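You operate a simulated robot arm through the tools that you are given. There is no shell and no other tool. Be economical: measure what you need, move in short steps, check, and stop when the job is done.

You are at the controls of a simulated robot arm. One attempt, no reset.

TASK
Clamp the small hanger, push both foam sleeves home, then open the clamp.
Fine: hanger unmoved.

The check looks at the end state, three seconds after you hand in, the way a careful person would. Anything else that was tipped, shoved, dropped, spilled or broken makes it a failure.

THE ROBOT
A 7-joint arm with a two-finger parallel gripper, fixed in place. Base frame: the origin is at the foot of the arm, x ahead of it, y to its left, z up; the work surface is at about z = 900. Units: mm, rad, N and s.
With the tool pointing down near the work surface it reaches from about 300 to 680 mm from the base axis. Its first joint turns from -1.152 to 1.152 rad. Payload 1.57 kg.
Tool frame: the origin (TCP) lies between the finger pads and is the grasp point; the fingertips stand 30 mm ahead of it; z points along the fingers, y is the line along which they close. Largest opening 110 mm; finger width 24, thickness 12; the body of the gripper, 48 by 112 mm, starts 78 mm behind the TCP.
Orientation is that of the tool frame in the base frame, as a unit quaternion [x, y, z, w]. With the fingers straight down and closing along the base's y, the tool's x points along the base's -x, its y along +y and its z along -z.

THE INTERFACE
- The arm moves only by the tool arm_command. Its arguments are lists of equal length, an entry for each row: "slide": the shift along the tool's x, y, z in units of 30 mm (1.0 is 30 mm), a list of three; "angular": the turn, a rotation vector about the tool's x, y, z in units of 5 degrees (1.0 is 5 degrees), a list of three; "gripper": the closure, from 0 (fully open) to 1 (shut). In form: {"slide": [[tx, ty, tz], ...], "angular": [[wx, wy, wz], ...], "gripper": [gripper, ...]}. A call has 1 to 12 rows; each row shifts and turns the commanded pose from where the row before left it, along the tool's axes as they then stand. A call with a number of a shift or a turn outside -1 to 1 is refused whole. Each row takes 0.2 s and may step no farther than 50 mm and 0.15 rad from the row before; otherwise, or with a gripper value out of range, the whole call is refused. Where a pose cannot be reached the arm comes as near as it can. A force on the tool above 40 N (or 10 N above the force at the start of the call, whichever is more), or a blocked arm, ends the call early, and 0.2 s more pass. The fingers move at their own pace (about 108 mm/s each) and stop on an object; they squeeze with about 39 N. The grip force told is the motor's: it shows also when the fingers shut on nothing. Time passes only in rows, and 0.2 s behind the last, so rows that do not move let the fingers close. The reply holds the time, the measured pose of the TCP, the force on the tool along the base axes, the opening and the grip force, in the units named above and with some noise, with the torque about the TCP (base axes, N m) and any sound that the robot's microphone picked up.
- Cameras (640 x 400 px; columns grow to the right, rows downward): "scene" is fixed at [171.1, -389.7, 1425.2]; the picture's right is [0.76, -0.65, 0.00], its down [-0.24, -0.28, -0.93] and it looks along [0.60, 0.71, -0.36] (base axes); focal length 243 px, centre (320, 200). "wrist" rides on the gripper at [70, 16, -141] in the tool frame; the picture's right is [-0.23, 0.97, 0.00], its down [-0.86, -0.20, -0.48] and it looks along [-0.47, -0.11, 0.88] (tool axes); focal length 222 px, centre (320, 200). There is no depth. A picture from a camera that has moved, and an enlarged one, comes with that camera's place and axes in the base frame and with its lens.
- get_image(camera): a new picture of that camera. No time passes.
- enlarge(camera, box): a new picture of the part [left, top, right, bottom] of that camera's present view, enlarged. No time passes.
- hand_in(): hands the job in; it is judged then, once.

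Work in short steps. Places have to be worked out from the pictures, the camera data and where the tool is seen: move nearer, look again, correct. Check each grasp and each placing, and mend what went wrong. You have 120 turns and 84 pictures in all, those below and enlarged ones among them. Open the gripper and draw the arm clear of the work before you hand the job in, unless the task says otherwise; then end with one line.

The tools are called after "Emit:" as a command line: name --argument value ..., lists and objects as JSON in quotes. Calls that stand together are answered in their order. arm_command: Moves the arm, as the interface text tells. Its arguments: {"type":"object","properties":{"slide":{"type":"array","items":{"type":"array","items":{"type":"number"}}},"angular":{"type":"array","items":{"type":"array","items":{"type":"number"}}},"gripper":{"type":"array","items":{"type":"number"}}},"required":["slide","angular","gripper"]} The other tools are called the same way: get_image (camera) takes a picture; enlarge (camera, box) takes an enlarged picture of a part of a camera's view; hand_in () hands the job in.

At the start:

```text
time: 0.0
ee_pos: [322.3, -164.9, 1318.9]
tcp_rot: [0.0, 1.0, 0.0, 0.001]
wrist_force: [0.0, -0.3, 0.5]
ft_torque: [-0.04, -0.01, -0.03]
width: 110.0
grip_force: 0.1
```

scene: 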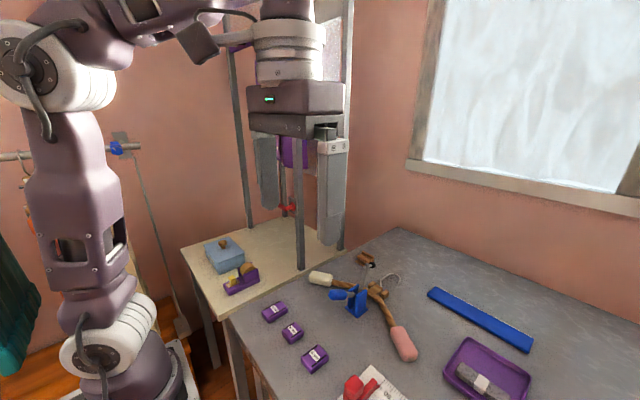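
wrist: 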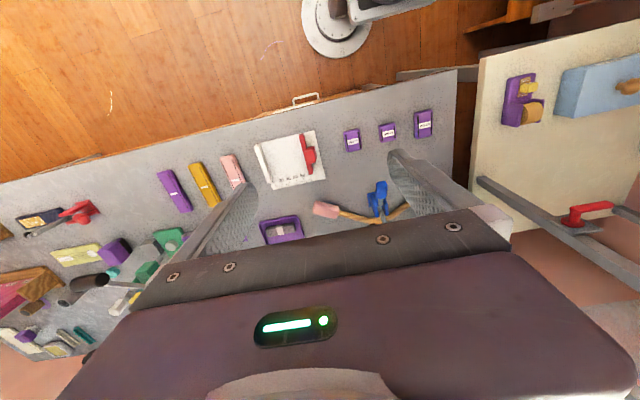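

The hanger with a white and a pink sleeve and a blue clamp seem to be at the middle of the table; I take enlarged views first.

Emit:
enlarge --camera "scene" --box '[290, 240, 450, 370]'

Emit:
enlarge --camera "wrist" --box '[240, 100, 440, 250]'

```text
3.08 times, centred on (370, 305) of scene
camera zoom: at [171.1, -389.7, 1425.2], right [0.76, -0.65, 0.0], down [-0.24, -0.28, -0.93], along [0.6, 0.71, -0.36], focal length 748 px, centre (166, -123)
```

zoom: 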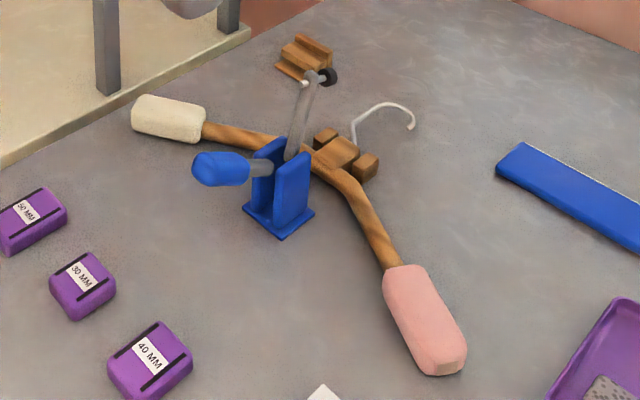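

```text
2.67 times, centred on (340, 175) of wrist
camera zoom: at [253.0, -147.7, 1460.7], right [0.23, 0.97, 0.0], down [0.86, -0.2, 0.48], along [0.47, -0.11, -0.88], focal length 592 px, centre (267, 267)
```

zoom: 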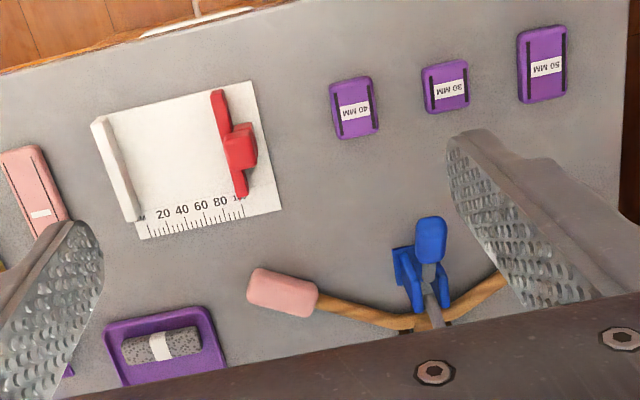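

The clamp looks like a toggle clamp with the bar raised, standing near (580, -63), with the hanger centred near (655, -62). I move nearer with the wrist camera.

Emit:
arm_command --slide '[[-0.61, 0.5, 0.9], [-0.61, 0.5, 0.9], [-0.61, 0.5, 0.9], [-0.61, 0.5, 0.9], [-0.61, 0.5, 0.9], [-0.61, 0.5, 0.9], [-0.61, 0.5, 0.9]]' --angular '[[0, 0, 0], [0, 0, 0], [0, 0, 0], [0, 0, 0], [0, 0, 0], [0, 0, 0], [0, 0, 0]]' --gripper '[0, 0, 0, 0, 0, 0, 0]'

Emit:
get_image --camera "wrist"

Emit:
get_image --camera "scene"

```text
time: 1.6
ee_pos: [448.4, -58.0, 1129.6]
tcp_rot: [0.001, 1.0, -0.001, 0.001]
wrist_force: [0.1, -0.5, 0.4]
ft_torque: [-0.01, 0.01, 0.02]
width: 110.0
grip_force: 0.0
```

```text
79 pictures are left
camera wrist: at [380.6, -41.6, 1271.1], right [0.23, 0.97, 0.0], down [0.85, -0.2, 0.48], along [0.47, -0.11, -0.88], focal length 222 px, centre (320, 200)
```

wrist: 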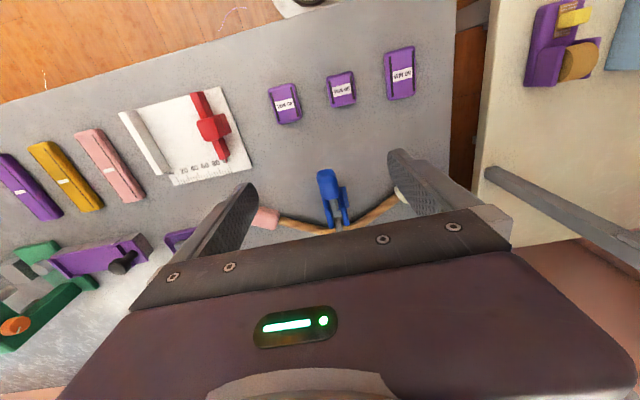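

```text
78 pictures are left
```

scene: 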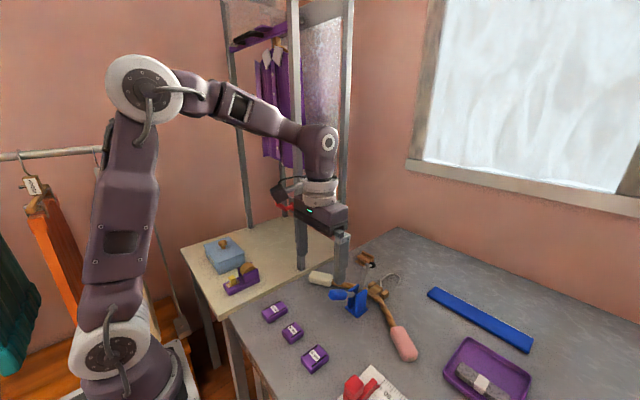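

The gripper hides the area ahead; I move forward 100 mm so that the clamp is in the upper part of the wrist view.

Emit:
arm_command --slide '[[-1, 0, 0], [-1, 0, 0], [-1, 0, 0], [-0.6, 0, 0]]' --angular '[[0, 0, 0], [0, 0, 0], [0, 0, 0], [0, 0, 0]]' --gripper '[0, 0, 0, 0]'

Emit:
get_image --camera "wrist"

Emit:
enlarge --camera "wrist" --box '[220, 60, 420, 210]'

Emit:
enlarge --camera "scene" --box '[325, 240, 425, 320]'

```text
time: 2.6
ee_pos: [557.0, -58.6, 1130.3]
tcp_rot: [0.0, 1.0, 0.0, 0.0]
wrist_force: [0.0, -0.2, 0.4]
ft_torque: [0.03, -0.02, -0.01]
width: 110.0
grip_force: 0.0
```

```text
77 pictures are left
camera wrist: at [489.0, -42.5, 1271.8], right [0.23, 0.97, 0.0], down [0.86, -0.2, 0.48], along [0.47, -0.11, -0.88], focal length 222 px, centre (320, 200)
```

wrist: 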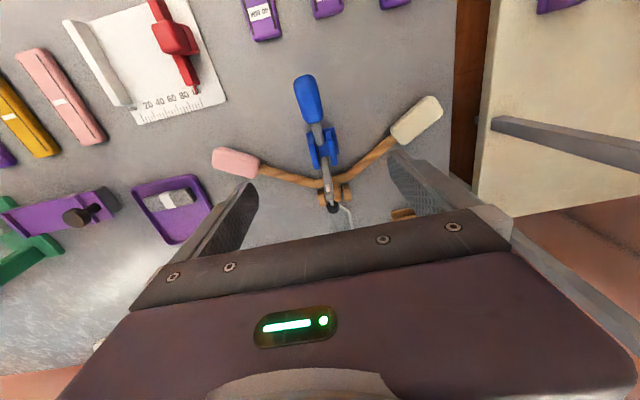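

```text
2.67 times, centred on (320, 135) of wrist
camera zoom: at [489.0, -42.5, 1271.8], right [0.23, 0.97, 0.0], down [0.86, -0.2, 0.48], along [0.47, -0.11, -0.88], focal length 592 px, centre (320, 373)
```

zoom: 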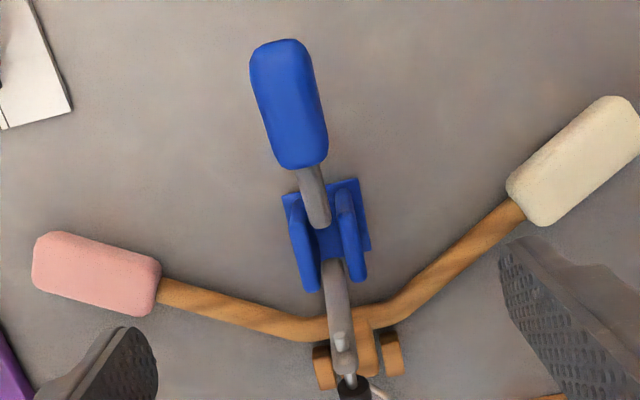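

```text
5.00 times, centred on (375, 280) of scene
camera zoom: at [171.1, -389.7, 1425.2], right [0.76, -0.65, 0.0], down [-0.24, -0.28, -0.93], along [0.6, 0.71, -0.36], focal length 1216 px, centre (45, -200)
```

zoom: 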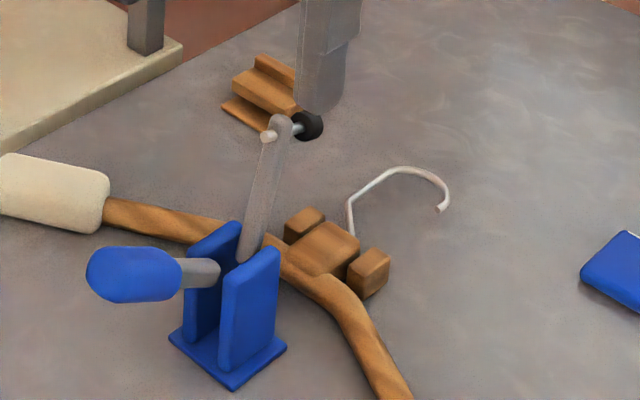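

Fusing both views: the handle runs from about (489, -57, 992) to (538, -58, 975), the pivot is near (585, -60, 955), and the pad is at about (633, -59, 1021). The handle must swing up and forward by about 57°. I go above the handle and tilt the fingers 20° forward.

Emit:
arm_command --slide '[[0.5, 0, 0.78], [0.5, 0, 0.78], [0.5, 0, 0.7], [0, 0, 0], [0, 0, 0], [0, 0, 0], [0, 0, 0]]' --angular '[[0, 0, 0], [0, 0, 0], [0, 0, 0], [0, -1, 0], [0, -1, 0], [0, -1, 0], [0, -1, 0]]' --gripper '[0, 0, 0, 0, 0, 0, 0]'

Emit:
get_image --camera "wrist"

Emit:
enlarge --camera "scene" --box '[290, 210, 430, 320]'

```text
time: 4.2
ee_pos: [512.9, -60.1, 1063.7]
tcp_rot: [0.0, 0.985, 0.001, 0.174]
wrist_force: [-0.7, 0.1, -0.5]
ft_torque: [0.0, -0.01, 0.01]
width: 109.9
grip_force: 0.1
```

```text
74 pictures are left
camera wrist: at [400.2, -43.2, 1171.7], right [0.21, 0.97, 0.08], down [0.64, -0.2, 0.74], along [0.74, -0.11, -0.66], focal length 222 px, centre (320, 200)
```

wrist: 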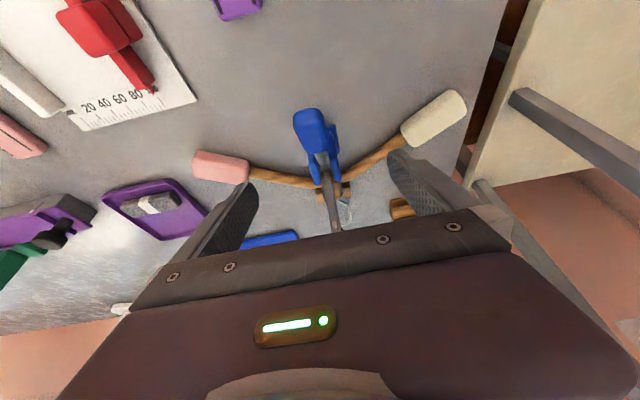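

```text
3.64 times, centred on (360, 265) of scene
camera zoom: at [171.1, -389.7, 1425.2], right [0.76, -0.65, 0.0], down [-0.23, -0.28, -0.93], along [0.6, 0.71, -0.36], focal length 884 px, centre (174, -36)
```

zoom: 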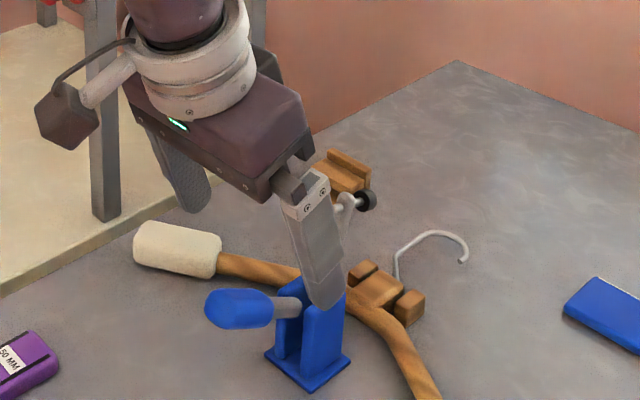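

The tool is above the handle. I lower it straight down so that the pads bracket the handle at about (510, -58, 983).

Emit:
arm_command --slide '[[0.34, 0.02, 0.83], [0.34, 0.02, 0.83], [0.34, 0.02, 0.83]]' --angular '[[0, 0, 0], [0, 0, 0], [0, 0, 0]]' --gripper '[0, 0, 0]'

Emit:
get_image --camera "wrist"

Emit:
enlarge --camera "scene" --box '[290, 210, 430, 320]'

```text
time: 5.0
ee_pos: [508.4, -58.0, 981.4]
tcp_rot: [-0.001, 0.985, 0.001, 0.174]
wrist_force: [-0.2, 0.1, 0.3]
ft_torque: [0.02, -0.01, 0.0]
width: 110.0
grip_force: 0.0
```

```text
72 pictures are left
camera wrist: at [396.8, -41.4, 1090.1], right [0.21, 0.97, 0.08], down [0.64, -0.2, 0.74], along [0.74, -0.11, -0.67], focal length 222 px, centre (320, 200)
```

wrist: 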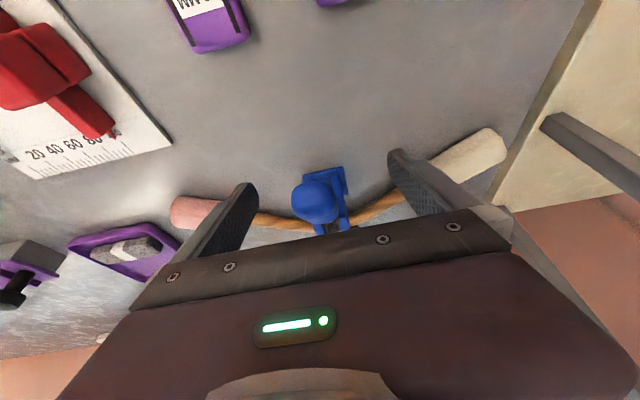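

```text
3.64 times, centred on (360, 265) of scene
camera zoom: at [171.1, -389.7, 1425.2], right [0.76, -0.65, 0.0], down [-0.24, -0.28, -0.93], along [0.6, 0.71, -0.36], focal length 884 px, centre (174, -36)
```

zoom: 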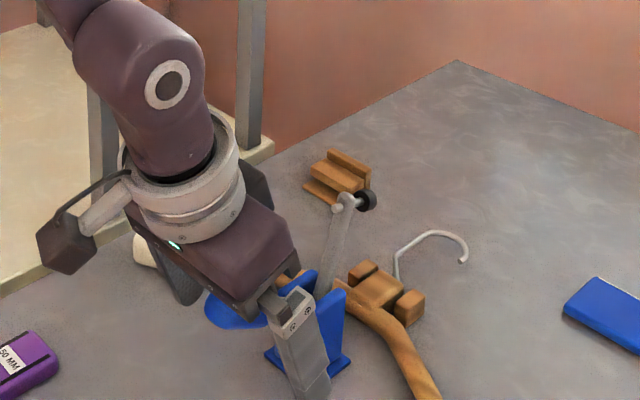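

The handle lies between the pads. I close the gripper on it.

Emit:
arm_command --slide '[[0, 0, -0.2], [0, 0, 0], [0, 0, 0], [0, 0, 0]]' --angular '[[0, 0, 0], [0, 0, 0], [0, 0, 0], [0, 0, 0]]' --gripper '[0.3, 0.6, 1, 1]'

Emit:
get_image --camera "wrist"

```text
time: 6.0
ee_pos: [506.9, -60.7, 987.1]
tcp_rot: [0.001, 0.985, -0.001, 0.174]
wrist_force: [2.3, -24.5, -3.4]
ft_torque: [0.71, 0.14, 0.7]
width: 25.8
grip_force: 36.9
```

```text
70 pictures are left
camera wrist: at [394.6, -42.9, 1095.8], right [0.22, 0.97, 0.08], down [0.64, -0.2, 0.74], along [0.74, -0.11, -0.67], focal length 222 px, centre (320, 200)
```

wrist: 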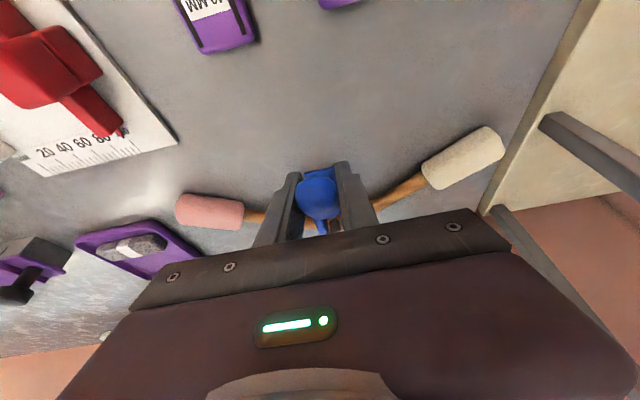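

Gripped at 25.8 mm, but with 24 N sideways; I shift the tool toward -y to relax it.

Emit:
arm_command --slide '[[0, -0.1, 0], [0, 0, 0]]' --angular '[[0, 0, 0], [0, 0, 0]]' --gripper '[1, 1]'

```text
time: 6.6
ee_pos: [507.0, -59.8, 986.3]
tcp_rot: [-0.001, 0.985, 0.002, 0.173]
wrist_force: [6.5, -5.8, -15.4]
ft_torque: [-0.19, 0.71, -0.66]
width: 25.9
grip_force: 37.1
```

Forces are now small. I start swinging the handle up along its arc about (585, 955) in three 5° steps.

Emit:
arm_command --slide '[[-0.172, 0, -0.171], [-0.176, 0, -0.171], [-0.179, 0, -0.167]]' --angular '[[0, 0.7, 0], [0, 0.7, 0], [0, 0.7, 0]]' --gripper '[1, 1, 1]'

Emit:
enlarge --camera "scene" --box '[290, 210, 430, 320]'

```text
time: 7.4
ee_pos: [518.0, -61.0, 1005.8]
tcp_rot: [-0.001, 0.997, 0.0, 0.082]
wrist_force: [0.7, 0.8, -20.8]
ft_torque: [-0.6, 0.96, -0.64]
width: 26.0
grip_force: 37.0
```

```text
3.64 times, centred on (360, 265) of scene
camera zoom: at [171.5, -389.7, 1425.2], right [0.76, -0.65, 0.0], down [-0.24, -0.28, -0.93], along [0.6, 0.71, -0.36], focal length 884 px, centre (174, -36)
```

zoom: 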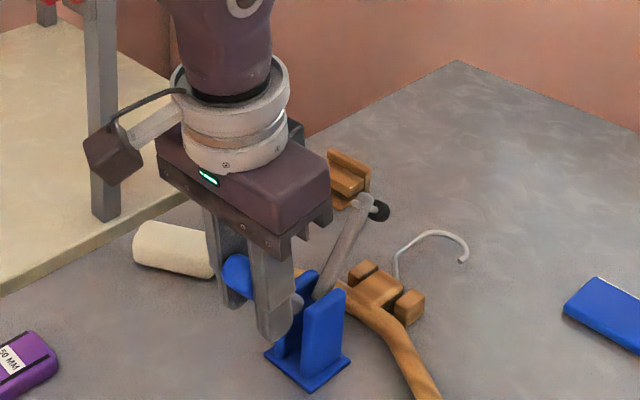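

The bar is coming down as expected. I continue four more 5° steps on the arc with a little more tool rotation.

Emit:
arm_command --slide '[[-0.185, 0, -0.158], [-0.185, 0, -0.157], [-0.189, 0, -0.156], [-0.192, 0, -0.151]]' --angular '[[0, 0.85, 0], [0, 0.85, 0], [0, 0.85, 0], [0, 0.85, 0]]' --gripper '[1, 1, 1, 1]'

Emit:
enlarge --camera "scene" --box '[290, 210, 430, 320]'

```text
time: 8.4
ee_pos: [538.9, -59.3, 1025.4]
tcp_rot: [0.0, 0.998, 0.0, -0.066]
wrist_force: [5.5, 1.2, -30.0]
ft_torque: [-0.25, 0.51, -0.32]
width: 26.1
grip_force: 37.0
```

```text
3.64 times, centred on (360, 265) of scene
camera zoom: at [171.8, -389.7, 1425.2], right [0.76, -0.65, 0.0], down [-0.24, -0.28, -0.93], along [0.6, 0.71, -0.36], focal length 884 px, centre (174, -36)
```

zoom: 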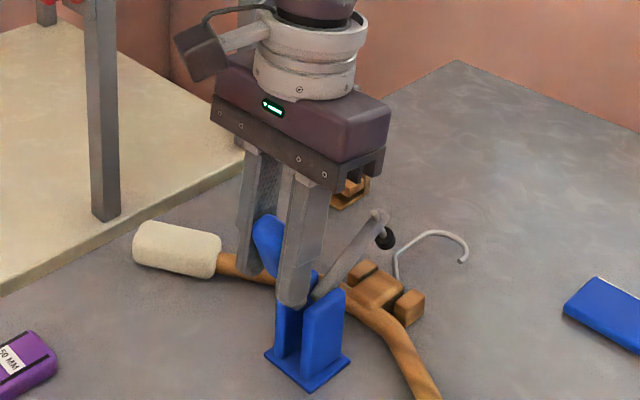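

Downward force is 30 N, so my radius is slightly too large. I continue three steps with a slightly tighter arc.

Emit:
arm_command --slide '[[-0.203, 0, -0.114], [-0.198, 0, -0.141], [-0.196, 0, -0.14]]' --angular '[[0, 0.85, 0], [0, 0.85, 0], [0, 0.85, 0]]' --gripper '[1, 1, 1]'

Emit:
enlarge --camera "scene" --box '[290, 210, 430, 320]'

```text
time: 9.2
ee_pos: [559.5, -59.8, 1033.5]
tcp_rot: [0.0, 0.984, 0.001, -0.177]
wrist_force: [-7.1, 1.9, -26.9]
ft_torque: [-0.44, 0.83, -0.1]
width: 26.0
grip_force: 37.2
```

```text
3.64 times, centred on (360, 265) of scene
camera zoom: at [171.4, -389.7, 1425.2], right [0.76, -0.65, 0.0], down [-0.24, -0.28, -0.93], along [0.6, 0.71, -0.36], focal length 884 px, centre (174, -36)
```

zoom: 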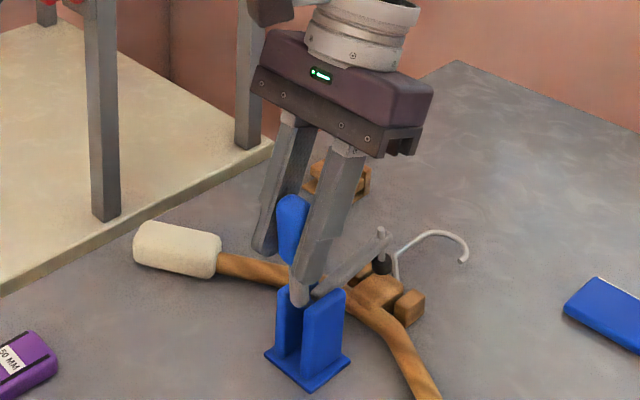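

The pad is just above the hanger block. I push two more steps and listen for a latch.

Emit:
arm_command --slide '[[-0.204, 0, -0.129], [-0.205, 0, -0.129]]' --angular '[[0, 0.8, 0], [0, 0.8, 0]]' --gripper '[1, 1]'

Emit:
enlarge --camera "scene" --box '[290, 210, 430, 320]'

```text
time: 9.8
ee_pos: [565.1, -58.8, 1036.0]
tcp_rot: [-0.003, 0.973, -0.005, -0.229]
wrist_force: [13.9, -34.2, -14.6]
ft_torque: [1.37, -0.92, -0.51]
width: 26.2
grip_force: 37.6
out of reach, approached as far as the arm can: row 2
```

```text
3.64 times, centred on (360, 265) of scene
camera zoom: at [171.7, -390.9, 1424.8], right [0.76, -0.65, 0.0], down [-0.24, -0.28, -0.93], along [0.6, 0.71, -0.36], focal length 884 px, centre (174, -36)
```

zoom: 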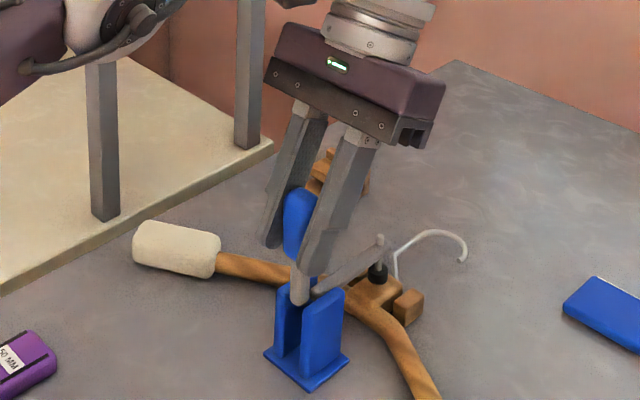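

The tilt has run out of reach, with the bar nearly down. I open the fingers, see whether the handle stays, and tilt the tool back upright.

Emit:
arm_command --slide '[[0, 0, 0], [0, 0, 0], [0, 0, 0]]' --angular '[[0, -0.4, 0], [0, 0, 0], [0, 0, 0]]' --gripper '[0.5, 0.3, 0.3]'

Emit:
enlarge --camera "scene" --box '[290, 210, 430, 320]'

```text
time: 10.6
ee_pos: [563.5, -55.0, 1037.1]
tcp_rot: [-0.001, 0.974, -0.001, -0.228]
wrist_force: [0.1, -0.3, 0.2]
ft_torque: [-0.01, -0.04, -0.02]
width: 77.0
grip_force: 0.0
```

```text
3.64 times, centred on (360, 265) of scene
camera zoom: at [171.1, -389.7, 1425.2], right [0.76, -0.65, 0.0], down [-0.24, -0.28, -0.93], along [0.6, 0.71, -0.36], focal length 884 px, centre (174, -36)
```

zoom: 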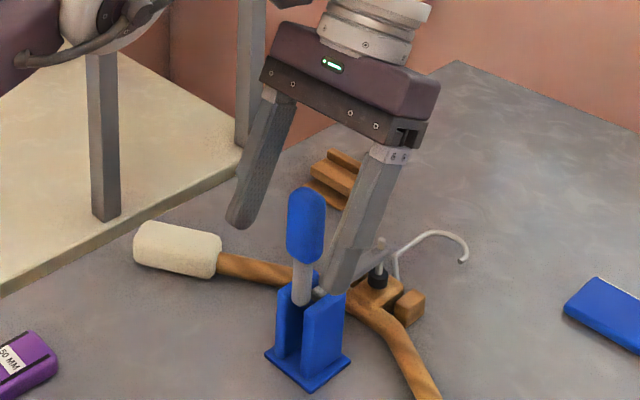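

The handle stays put. I retreat up and back and set the tool upright, then inspect the clamp.

Emit:
arm_command --slide '[[0.45, 0, -0.7], [0.5, 0, -0.7], [0.6, 0, -0.7], [0.6, 0, -0.4], [0, 0, 0], [0, 0, 0], [0, 0, 0], [0, 0, 0], [0, 0, 0]]' --angular '[[0, 0, 0], [0, 0, 0], [0, 0, 0], [0, 0, 0], [0, -1, 0], [0, -1, 0], [0, -1, 0], [0, -1, 0], [0, -1, 0]]' --gripper '[0.3, 0.3, 0.3, 0.3, 0.3, 0.3, 0.3, 0.3, 0.3]'

Emit:
enlarge --camera "scene" --box '[335, 250, 415, 310]'

Emit:
get_image --camera "wrist"

```text
time: 12.6
ee_pos: [548.8, -55.3, 1087.2]
tcp_rot: [0.0, 1.0, 0.0, -0.009]
wrist_force: [0.7, 0.3, -0.7]
ft_torque: [0.01, 0.01, 0.01]
width: 77.2
grip_force: 0.0
out of reach, approached as far as the arm can: row 2, 3
```

```text
6.67 times, centred on (375, 280) of scene
camera zoom: at [171.1, -389.7, 1425.2], right [0.76, -0.65, 0.0], down [-0.23, -0.28, -0.93], along [0.6, 0.71, -0.36], focal length 1621 px, centre (-47, -333)
```

zoom: 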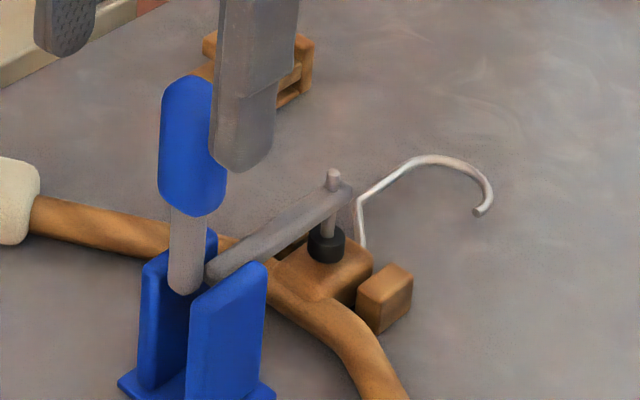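

```text
63 pictures are left
camera wrist: at [482.3, -37.8, 1230.4], right [0.23, 0.97, 0.0], down [0.86, -0.2, 0.46], along [0.45, -0.11, -0.89], focal length 222 px, centre (320, 200)
```

wrist: 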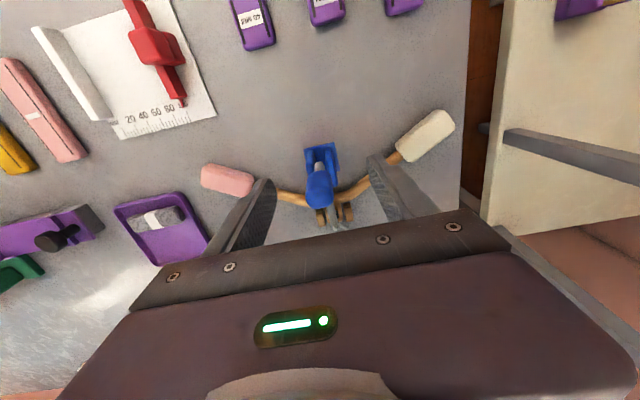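

The pad looks at or just above the hanger block. I'll back off, close the fingers and push the handle top forward gently to test whether it latches.

Emit:
arm_command --slide '[[0.6, -0.06, 0], [0.6, -0.06, 0], [0, 0, 0], [0, 0, 0.35], [0, 0, 0.35]]' --angular '[[0, 0, 0], [0, 0, 0], [0, 0, 0], [0, 0, 0], [0, 0, 0]]' --gripper '[0.3, 0.6, 1, 1, 1]'

Emit:
arm_command --slide '[[-0.2, 0, 0], [-0.2, 0, 0], [-0.1, 0, 0], [-0.1, 0, 0], [0, 0, 0]]' --angular '[[0, 0, 0], [0, 0, 0], [0, 0, 0], [0, 0, 0], [0, 0, 0]]' --gripper '[1, 1, 1, 1, 1]'

Emit:
enlarge --camera "scene" --box '[335, 250, 415, 310]'

```text
time: 13.8
ee_pos: [511.5, -58.1, 1067.3]
tcp_rot: [-0.001, 1.0, -0.001, -0.01]
wrist_force: [0.3, 0.0, -0.4]
ft_torque: [-0.02, 0.0, 0.01]
width: 0.2
grip_force: 20.6
```

```text
time: 15.0
ee_pos: [529.7, -59.5, 1067.1]
tcp_rot: [0.0, 1.0, 0.0, -0.012]
wrist_force: [0.6, 0.0, 0.2]
ft_torque: [0.01, 0.0, 0.0]
width: 0.0
grip_force: 21.6
```

```text
6.67 times, centred on (375, 280) of scene
camera zoom: at [171.1, -389.7, 1425.2], right [0.76, -0.65, 0.0], down [-0.24, -0.28, -0.93], along [0.6, 0.71, -0.36], focal length 1621 px, centre (-47, -333)
```

zoom: 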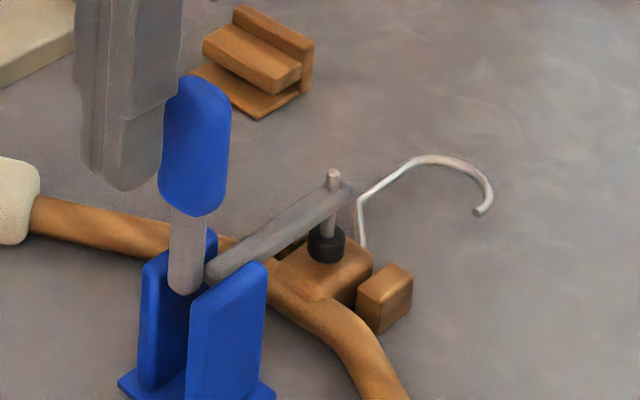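

Fingers are just behind the handle. I lower 10 mm and push forward in 3 mm steps until contact.

Emit:
arm_command --slide '[[0, 0, 0.33], [-0.1, 0, 0], [-0.1, 0, 0], [-0.1, 0, 0], [-0.1, 0, 0]]' --angular '[[0, 0, 0], [0, 0, 0], [0, 0, 0], [0, 0, 0], [0, 0, 0]]' --gripper '[1, 1, 1, 1, 1]'

```text
time: 16.2
ee_pos: [541.0, -58.4, 1056.9]
tcp_rot: [0.0, 1.0, 0.0, -0.011]
wrist_force: [0.8, 0.6, 0.3]
ft_torque: [0.0, -0.01, 0.03]
width: 0.0
grip_force: 21.5
```

Emit:
arm_command --slide '[[-0.1, 0, 0], [-0.1, 0, 0], [-0.1, 0, 0]]' --angular '[[0, 0, 0], [0, 0, 0], [0, 0, 0]]' --gripper '[1, 1, 1]'

Emit:
enlarge --camera "scene" --box '[335, 250, 415, 310]'

```text
time: 17.0
ee_pos: [547.2, -59.3, 1055.6]
tcp_rot: [0.0, 1.0, 0.0, -0.014]
wrist_force: [-36.2, 0.8, 16.6]
ft_torque: [0.13, -0.25, 0.03]
width: 0.0
grip_force: 21.5
```

```text
6.67 times, centred on (375, 280) of scene
camera zoom: at [169.6, -389.7, 1425.4], right [0.76, -0.65, 0.0], down [-0.23, -0.28, -0.93], along [0.6, 0.71, -0.36], focal length 1621 px, centre (-47, -333)
```

zoom: 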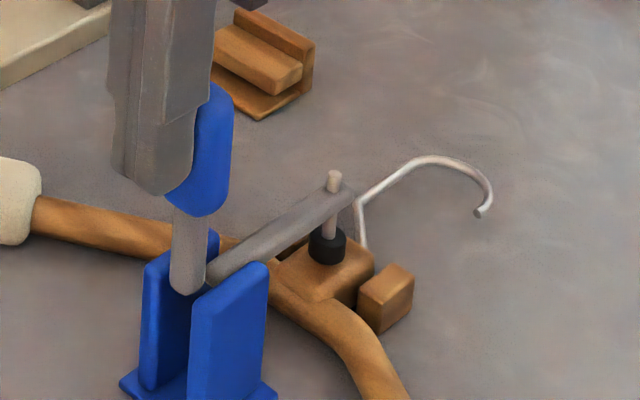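

36 N with no motion: the clamp is fully closed with the pad on the hanger. I back off, raise and go to look at the pink sleeve from above.

Emit:
arm_command --slide '[[0.8, 0, 0], [0, 0, -1], [0, 0, -1], [0, -1, 0], [0, -1, 0], [-0.5, -1, 0], [-0.5, -1, 0], [-0.5, -1, 0], [-0.4, 0, 0]]' --angular '[[0, 0, 0], [0, 0, 0], [0, 0, 0], [0, 0, 0], [0, 0, 0], [0, 0, 0], [0, 0, 0], [0, 0, 0], [0, 0, 0]]' --gripper '[1, 1, 1, 0.5, 0, 0, 0, 0, 0]'

Emit:
enlarge --camera "wrist" --box '[220, 40, 420, 190]'

Emit:
enlarge --camera "scene" --box '[340, 270, 440, 370]'

```text
time: 19.0
ee_pos: [585.9, -208.9, 1116.6]
tcp_rot: [0.0, 1.0, 0.0, -0.011]
wrist_force: [0.4, -0.1, -0.3]
ft_torque: [-0.03, -0.01, 0.0]
width: 110.1
grip_force: 0.0
```

```text
2.67 times, centred on (320, 115) of wrist
camera zoom: at [520.0, -191.4, 1258.8], right [0.23, 0.97, 0.0], down [0.87, -0.2, 0.46], along [0.45, -0.11, -0.89], focal length 592 px, centre (320, 427)
```

zoom: 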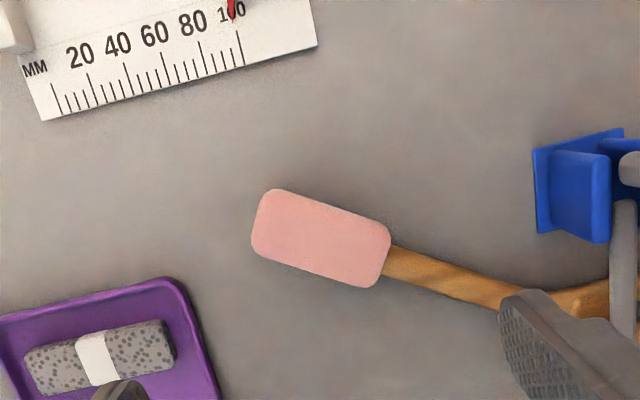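

```text
4.00 times, centred on (390, 320) of scene
camera zoom: at [171.1, -389.8, 1425.2], right [0.76, -0.65, 0.0], down [-0.24, -0.28, -0.93], along [0.6, 0.71, -0.36], focal length 973 px, centre (40, -280)
```

zoom: 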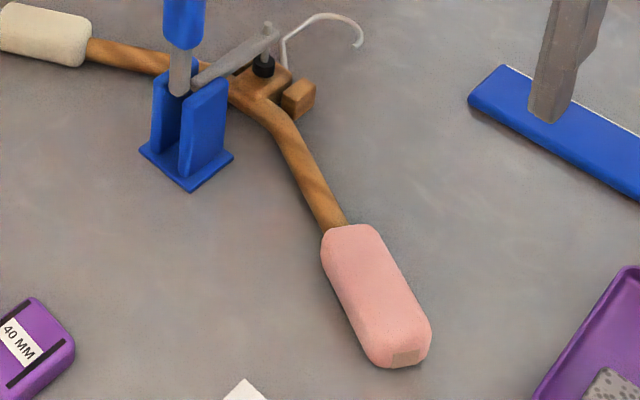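

A brown patch shows on the pink sleeve's outer end; I look closer at both sleeve ends.

Emit:
enlarge --camera "scene" --box '[410, 335, 460, 370]'

Emit:
enlarge --camera "scene" --box '[295, 255, 365, 300]'

Emit:
enlarge --camera "wrist" --box '[280, 95, 360, 155]'

```text
11.43 times, centred on (435, 352) of scene
camera zoom: at [171.1, -389.8, 1425.2], right [0.76, -0.65, 0.0], down [-0.24, -0.28, -0.93], along [0.6, 0.71, -0.36], focal length 2779 px, centre (-994, -1543)
```

zoom: 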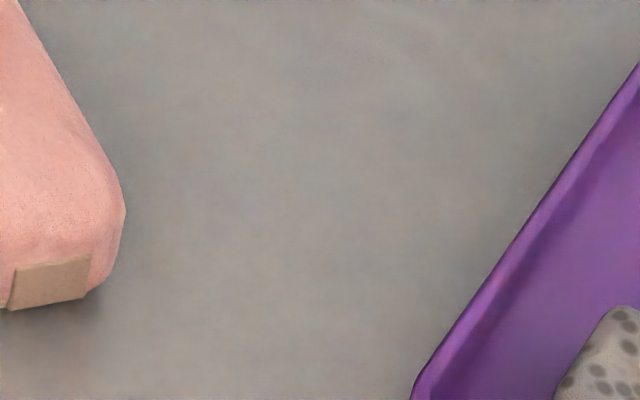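

```text
8.89 times, centred on (330, 278) of scene
camera zoom: at [171.1, -389.8, 1425.2], right [0.76, -0.65, 0.0], down [-0.24, -0.28, -0.93], along [0.6, 0.71, -0.36], focal length 2161 px, centre (231, -489)
```

zoom: 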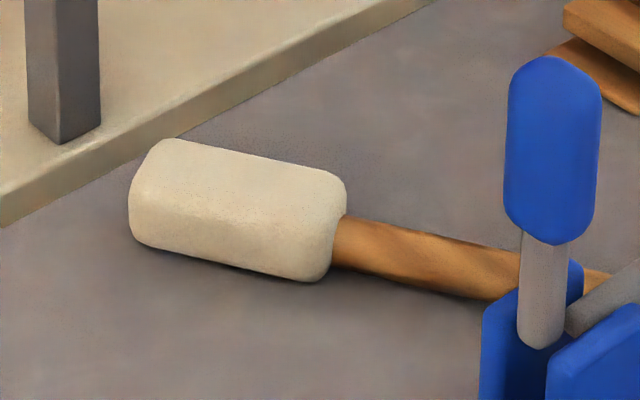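

```text
6.67 times, centred on (320, 125) of wrist
camera zoom: at [520.0, -191.4, 1258.8], right [0.23, 0.97, 0.0], down [0.87, -0.2, 0.46], along [0.45, -0.11, -0.89], focal length 1481 px, centre (320, 700)
```

zoom: 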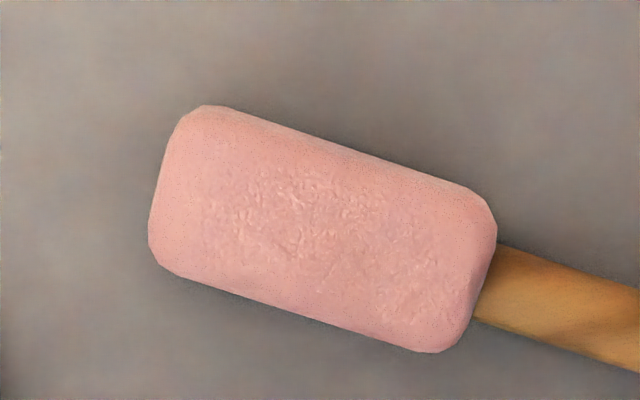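

The sleeve axis runs from outer end (562,-237) to inner end (597,-174), direction about (0.47, 0.88). I go outside it, yaw 28° so that a finger face squares to the axis, with the fingers closed.

Emit:
arm_command --slide '[[0.51, -0.76, 0], [0.51, -0.76, 0], [0.51, -0.76, 0], [0, 0, 0], [0, 0, 0], [0, 0, 0], [0, 0, 0], [0, 0, 0], [0, 0, 0]]' --angular '[[0, 0, 0], [0, 0, 0], [0, 0, 0], [0, 0, 0.935], [0, 0, 0.935], [0, 0, 0.935], [0, 0, 0.935], [0, 0, 0.935], [0, 0, 0.935]]' --gripper '[1, 1, 1, 1, 1, 1, 1, 1, 1]'

Emit:
get_image --camera "wrist"

```text
time: 21.0
ee_pos: [539.8, -275.5, 1116.1]
tcp_rot: [0.242, 0.97, -0.002, -0.011]
wrist_force: [0.0, -0.3, -0.2]
ft_torque: [-0.01, -0.02, 0.01]
width: 0.1
grip_force: 21.0
```

```text
55 pictures are left
camera wrist: at [489.7, -228.6, 1258.9], right [0.66, 0.75, -0.01], down [0.67, -0.58, 0.46], along [0.34, -0.32, -0.89], focal length 222 px, centre (320, 200)
```

wrist: 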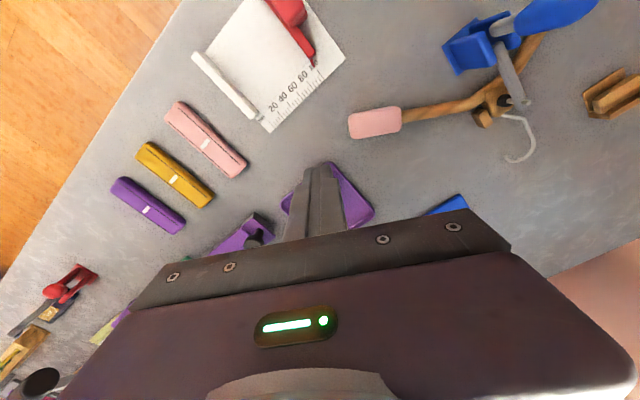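

The descent spot projects to about pixel (321,135), clear table between tray and sleeve. I lower to z ≈ 940.

Emit:
arm_command --slide '[[0, 0, 1], [0, 0, 1], [0, 0, 1], [0, 0, 1], [0, 0, 1], [0, 0, 0.85]]' --angular '[[0, 0, 0], [0, 0, 0], [0, 0, 0], [0, 0, 0], [0, 0, 0], [0, 0, 0]]' --gripper '[1, 1, 1, 1, 1, 1]'

Emit:
get_image --camera "wrist"

Emit:
enlarge --camera "scene" --box '[340, 270, 460, 370]'

```text
time: 22.4
ee_pos: [535.5, -277.2, 940.7]
tcp_rot: [0.242, 0.97, -0.003, -0.01]
wrist_force: [-0.5, 1.4, -0.8]
ft_torque: [-0.02, -0.02, 0.0]
width: 0.0
grip_force: 21.2
```

```text
54 pictures are left
camera wrist: at [485.3, -230.1, 1083.2], right [0.66, 0.75, -0.01], down [0.67, -0.58, 0.46], along [0.34, -0.31, -0.89], focal length 222 px, centre (320, 200)
```

wrist: 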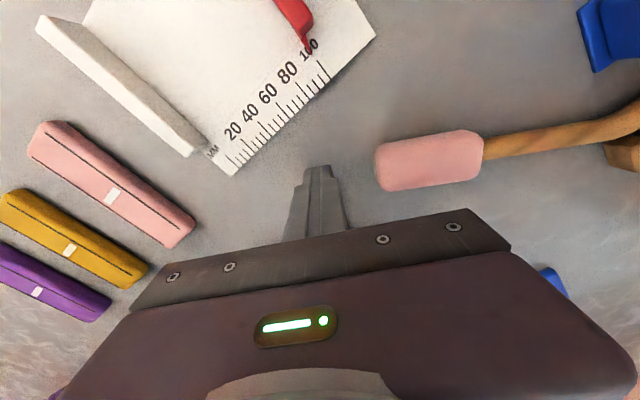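

```text
4.00 times, centred on (400, 320) of scene
camera zoom: at [171.1, -389.7, 1425.2], right [0.76, -0.65, 0.0], down [-0.24, -0.28, -0.93], along [0.6, 0.71, -0.36], focal length 973 px, centre (0, -280)
```

zoom: 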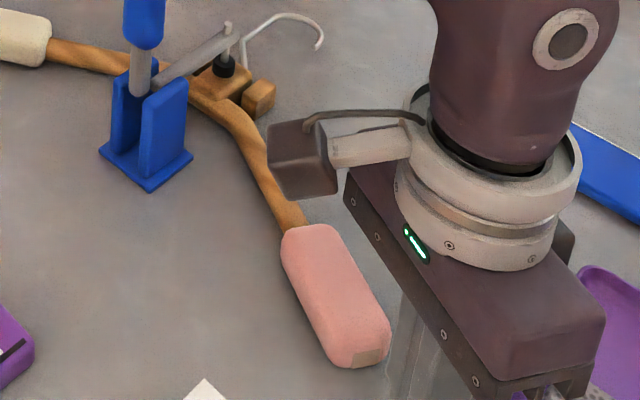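

The fingers are in line with the sleeve axis (perpendicular offset ≈ 0) and about 33 mm short of contact. I advance along tool y.

Emit:
arm_command --slide '[[0, 0.4, 0], [0, 0.4, 0], [0, 0.2, 0], [0, 0.1, 0], [0, 0.1, 0], [0, 0, 0]]' --angular '[[0, 0, 0], [0, 0, 0], [0, 0, 0], [0, 0, 0], [0, 0, 0], [0, 0, 0]]' --gripper '[1, 1, 1, 1, 1, 1]'

Emit:
get_image --camera "wrist"

```text
time: 23.8
ee_pos: [552.1, -246.3, 941.1]
tcp_rot: [0.242, 0.97, -0.003, -0.011]
wrist_force: [0.2, 0.3, 0.2]
ft_torque: [0.0, -0.03, 0.01]
width: 0.0
grip_force: 21.0
```

```text
52 pictures are left
camera wrist: at [502.6, -197.9, 1083.6], right [0.66, 0.75, -0.01], down [0.67, -0.58, 0.46], along [0.34, -0.32, -0.89], focal length 222 px, centre (320, 200)
```

wrist: 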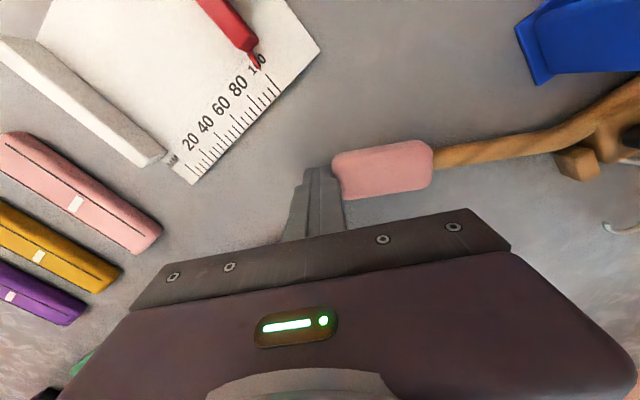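

Contact seems just about made with no force yet. I advance in 3 mm steps and watch the force.

Emit:
arm_command --slide '[[0, 0.1, 0], [0, 0.1, 0], [0, 0, 0]]' --angular '[[0, 0, 0], [0, 0, 0], [0, 0, 0]]' --gripper '[1, 1, 1]'

Emit:
arm_command --slide '[[0, 0.1, 0], [0, 0.1, 0], [0, 0, 0]]' --angular '[[0, 0, 0], [0, 0, 0], [0, 0, 0]]' --gripper '[1, 1, 1]'

Emit:
get_image --camera "wrist"

```text
time: 24.6
ee_pos: [554.8, -239.9, 939.8]
tcp_rot: [0.242, 0.97, -0.002, -0.01]
wrist_force: [-0.3, -0.1, -0.1]
ft_torque: [0.02, 0.03, -0.01]
width: 0.1
grip_force: 21.7
```

```text
time: 25.4
ee_pos: [557.0, -234.5, 941.4]
tcp_rot: [0.243, 0.97, -0.003, -0.011]
wrist_force: [0.4, -0.5, -0.2]
ft_torque: [0.01, -0.03, -0.04]
width: 0.0
grip_force: 21.4
```

```text
51 pictures are left
camera wrist: at [508.4, -186.7, 1083.2], right [0.66, 0.75, -0.01], down [0.67, -0.58, 0.46], along [0.34, -0.31, -0.89], focal length 222 px, centre (320, 200)
```

wrist: 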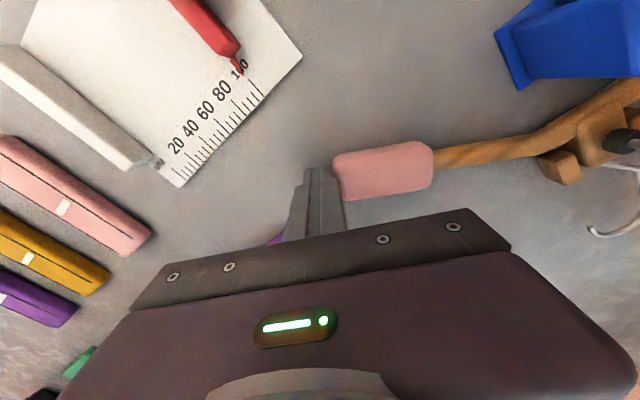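

The sleeve slides inward with negligible force, and the hanger stays with the clamp. I keep pushing in small steps until resistance shows.

Emit:
arm_command --slide '[[0, 0.1, 0], [0, 0.1, 0], [0, 0.1, 0], [0, 0, 0]]' --angular '[[0, 0, 0], [0, 0, 0], [0, 0, 0], [0, 0, 0]]' --gripper '[1, 1, 1, 1]'

Emit:
enlarge --camera "wrist" --box '[290, 80, 450, 200]'

Emit:
enlarge --camera "scene" --box '[340, 270, 460, 370]'

```text
time: 26.4
ee_pos: [560.6, -227.1, 940.2]
tcp_rot: [0.241, 0.97, -0.003, -0.01]
wrist_force: [-1.2, 0.1, -0.1]
ft_torque: [0.01, -0.02, 0.01]
width: 0.1
grip_force: 21.2
```

```text
3.33 times, centred on (370, 140) of wrist
camera zoom: at [512.5, -178.8, 1082.5], right [0.66, 0.75, -0.01], down [0.67, -0.58, 0.46], along [0.34, -0.31, -0.89], focal length 740 px, centre (153, 400)
```

zoom: 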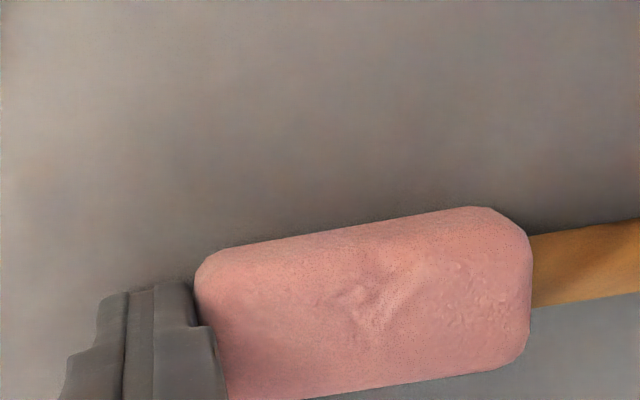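

```text
4.00 times, centred on (400, 320) of scene
camera zoom: at [171.1, -389.7, 1425.2], right [0.76, -0.65, 0.0], down [-0.24, -0.28, -0.93], along [0.6, 0.71, -0.36], focal length 973 px, centre (0, -280)
```

zoom: 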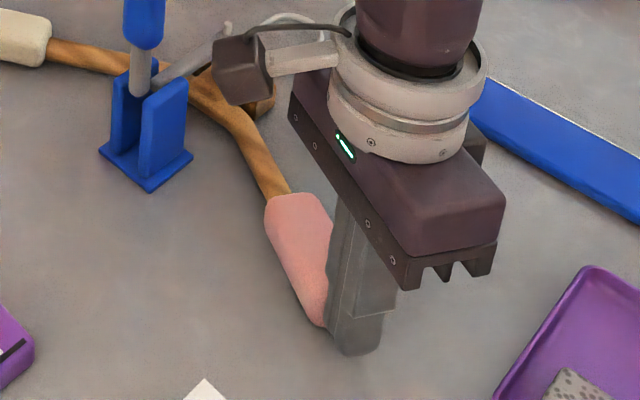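

The sleeve has slid roughly 20 mm with almost no force and the hanger is unmoved. I continue.

Emit:
arm_command --slide '[[0, 0.1, 0], [0, 0.1, 0], [0, 0, 0]]' --angular '[[0, 0, 0], [0, 0, 0], [0, 0, 0]]' --gripper '[1, 1, 1]'

Emit:
enlarge --camera "wrist" --box '[290, 80, 610, 200]'

```text
time: 27.2
ee_pos: [565.3, -220.5, 940.1]
tcp_rot: [0.242, 0.97, -0.002, -0.011]
wrist_force: [0.8, 0.5, -0.2]
ft_torque: [-0.02, -0.02, 0.03]
width: 0.2
grip_force: 21.3
```

```text
2.00 times, centred on (450, 140) of wrist
camera zoom: at [515.9, -172.6, 1082.2], right [0.66, 0.75, -0.01], down [0.67, -0.58, 0.46], along [0.34, -0.31, -0.89], focal length 444 px, centre (60, 320)
```

zoom: 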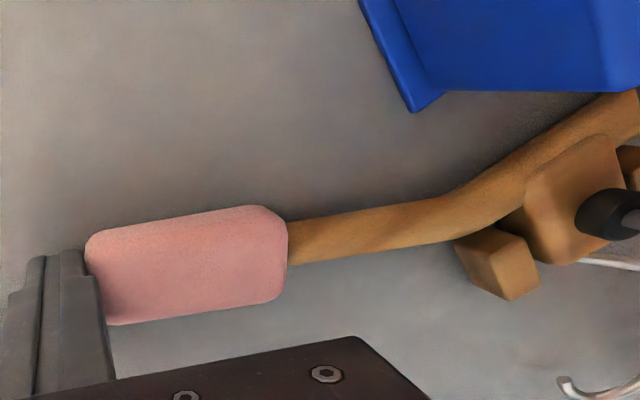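

Still free sliding. I continue 6 mm at a time.

Emit:
arm_command --slide '[[0, 0.1, 0], [0, 0.1, 0], [0, 0, 0]]' --angular '[[0, 0, 0], [0, 0, 0], [0, 0, 0]]' --gripper '[1, 1, 1]'

Emit:
arm_command --slide '[[0, 0.1, 0], [0, 0.1, 0], [0, 0, 0]]' --angular '[[0, 0, 0], [0, 0, 0], [0, 0, 0]]' --gripper '[1, 1, 1]'

Emit:
enlarge --camera "wrist" --box '[290, 80, 610, 200]'

Emit:
enlarge --camera "scene" --box '[340, 270, 460, 370]'

```text
time: 28.0
ee_pos: [567.8, -214.8, 941.0]
tcp_rot: [0.241, 0.97, -0.002, -0.01]
wrist_force: [0.3, -0.3, -0.6]
ft_torque: [-0.01, -0.02, -0.06]
width: 0.1
grip_force: 21.4
```

```text
time: 28.8
ee_pos: [569.2, -214.0, 941.0]
tcp_rot: [0.244, 0.97, -0.005, -0.012]
wrist_force: [-16.8, -27.3, 0.9]
ft_torque: [-0.83, 0.5, -0.1]
width: 0.0
grip_force: 22.0
```

```text
2.00 times, centred on (450, 140) of wrist
camera zoom: at [520.2, -165.1, 1083.0], right [0.66, 0.75, -0.02], down [0.67, -0.58, 0.46], along [0.34, -0.32, -0.89], focal length 444 px, centre (60, 320)
```

zoom: 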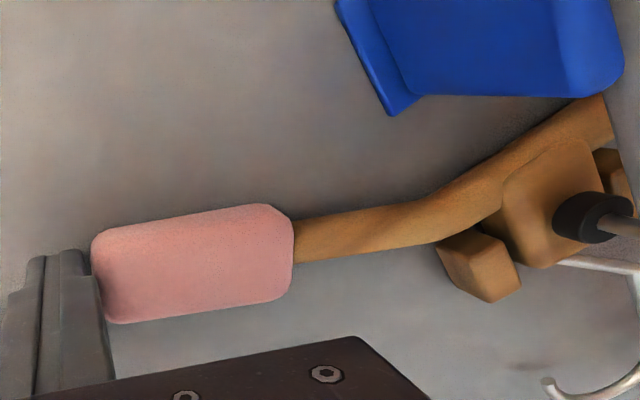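

```text
4.00 times, centred on (400, 320) of scene
camera zoom: at [170.6, -390.5, 1425.1], right [0.76, -0.65, 0.0], down [-0.23, -0.28, -0.93], along [0.6, 0.71, -0.36], focal length 973 px, centre (0, -280)
```

zoom: 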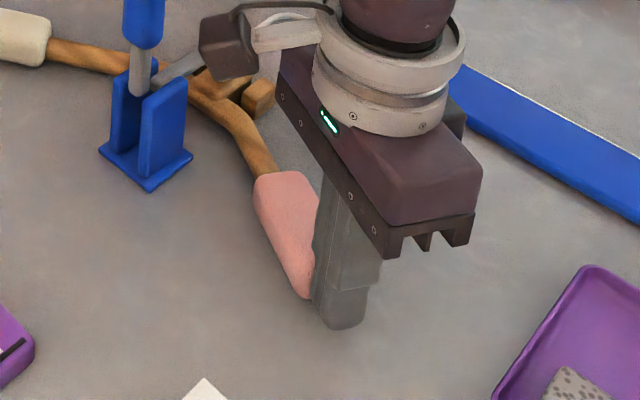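

Now there is 32 N and the motion stops dead: the pink sleeve is home. I back off along the axis and raise.

Emit:
arm_command --slide '[[0, -0.6, 0], [0, -0.6, 0], [0, 0, -1], [0, 0, -1], [0, 0, -1], [0, 0, -1], [0, 0, -1], [0, 0, -1]]' --angular '[[0, 0, 0], [0, 0, 0], [0, 0, 0], [0, 0, 0], [0, 0, 0], [0, 0, 0], [0, 0, 0], [0, 0, 0]]' --gripper '[1, 1, 1, 1, 1, 1, 1, 1]'

Emit:
get_image --camera "wrist"

Emit:
enlarge --camera "scene" --box '[290, 240, 430, 350]'

```text
time: 30.6
ee_pos: [556.1, -243.3, 1122.1]
tcp_rot: [0.242, 0.97, -0.003, -0.01]
wrist_force: [0.0, -0.3, -0.5]
ft_torque: [0.0, -0.03, -0.01]
width: 0.1
grip_force: 21.7
```

```text
45 pictures are left
camera wrist: at [507.7, -196.1, 1264.2], right [0.66, 0.75, -0.01], down [0.67, -0.58, 0.46], along [0.34, -0.32, -0.89], focal length 222 px, centre (320, 200)
```

wrist: 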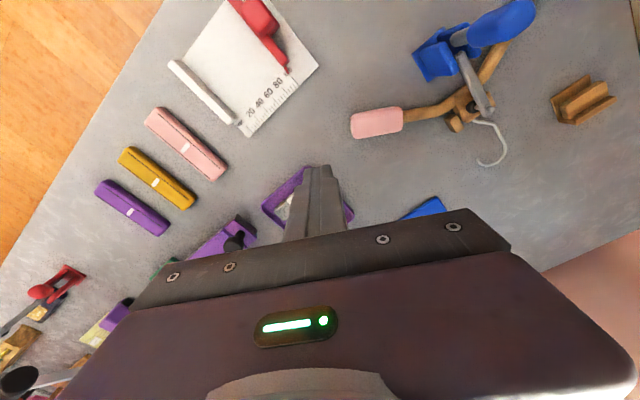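

```text
3.64 times, centred on (360, 295) of scene
camera zoom: at [171.1, -389.7, 1425.2], right [0.76, -0.65, 0.0], down [-0.23, -0.28, -0.93], along [0.6, 0.71, -0.36], focal length 884 px, centre (174, -146)
```

zoom: 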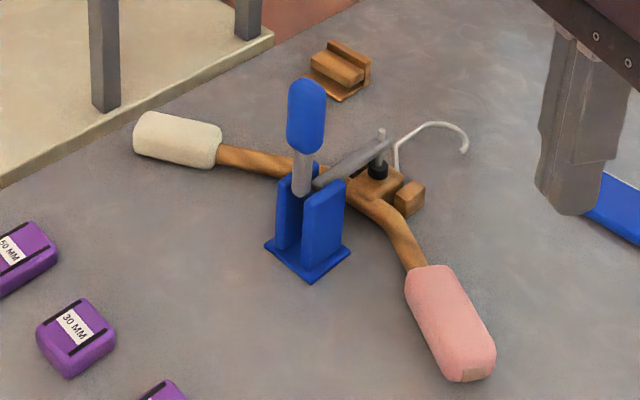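

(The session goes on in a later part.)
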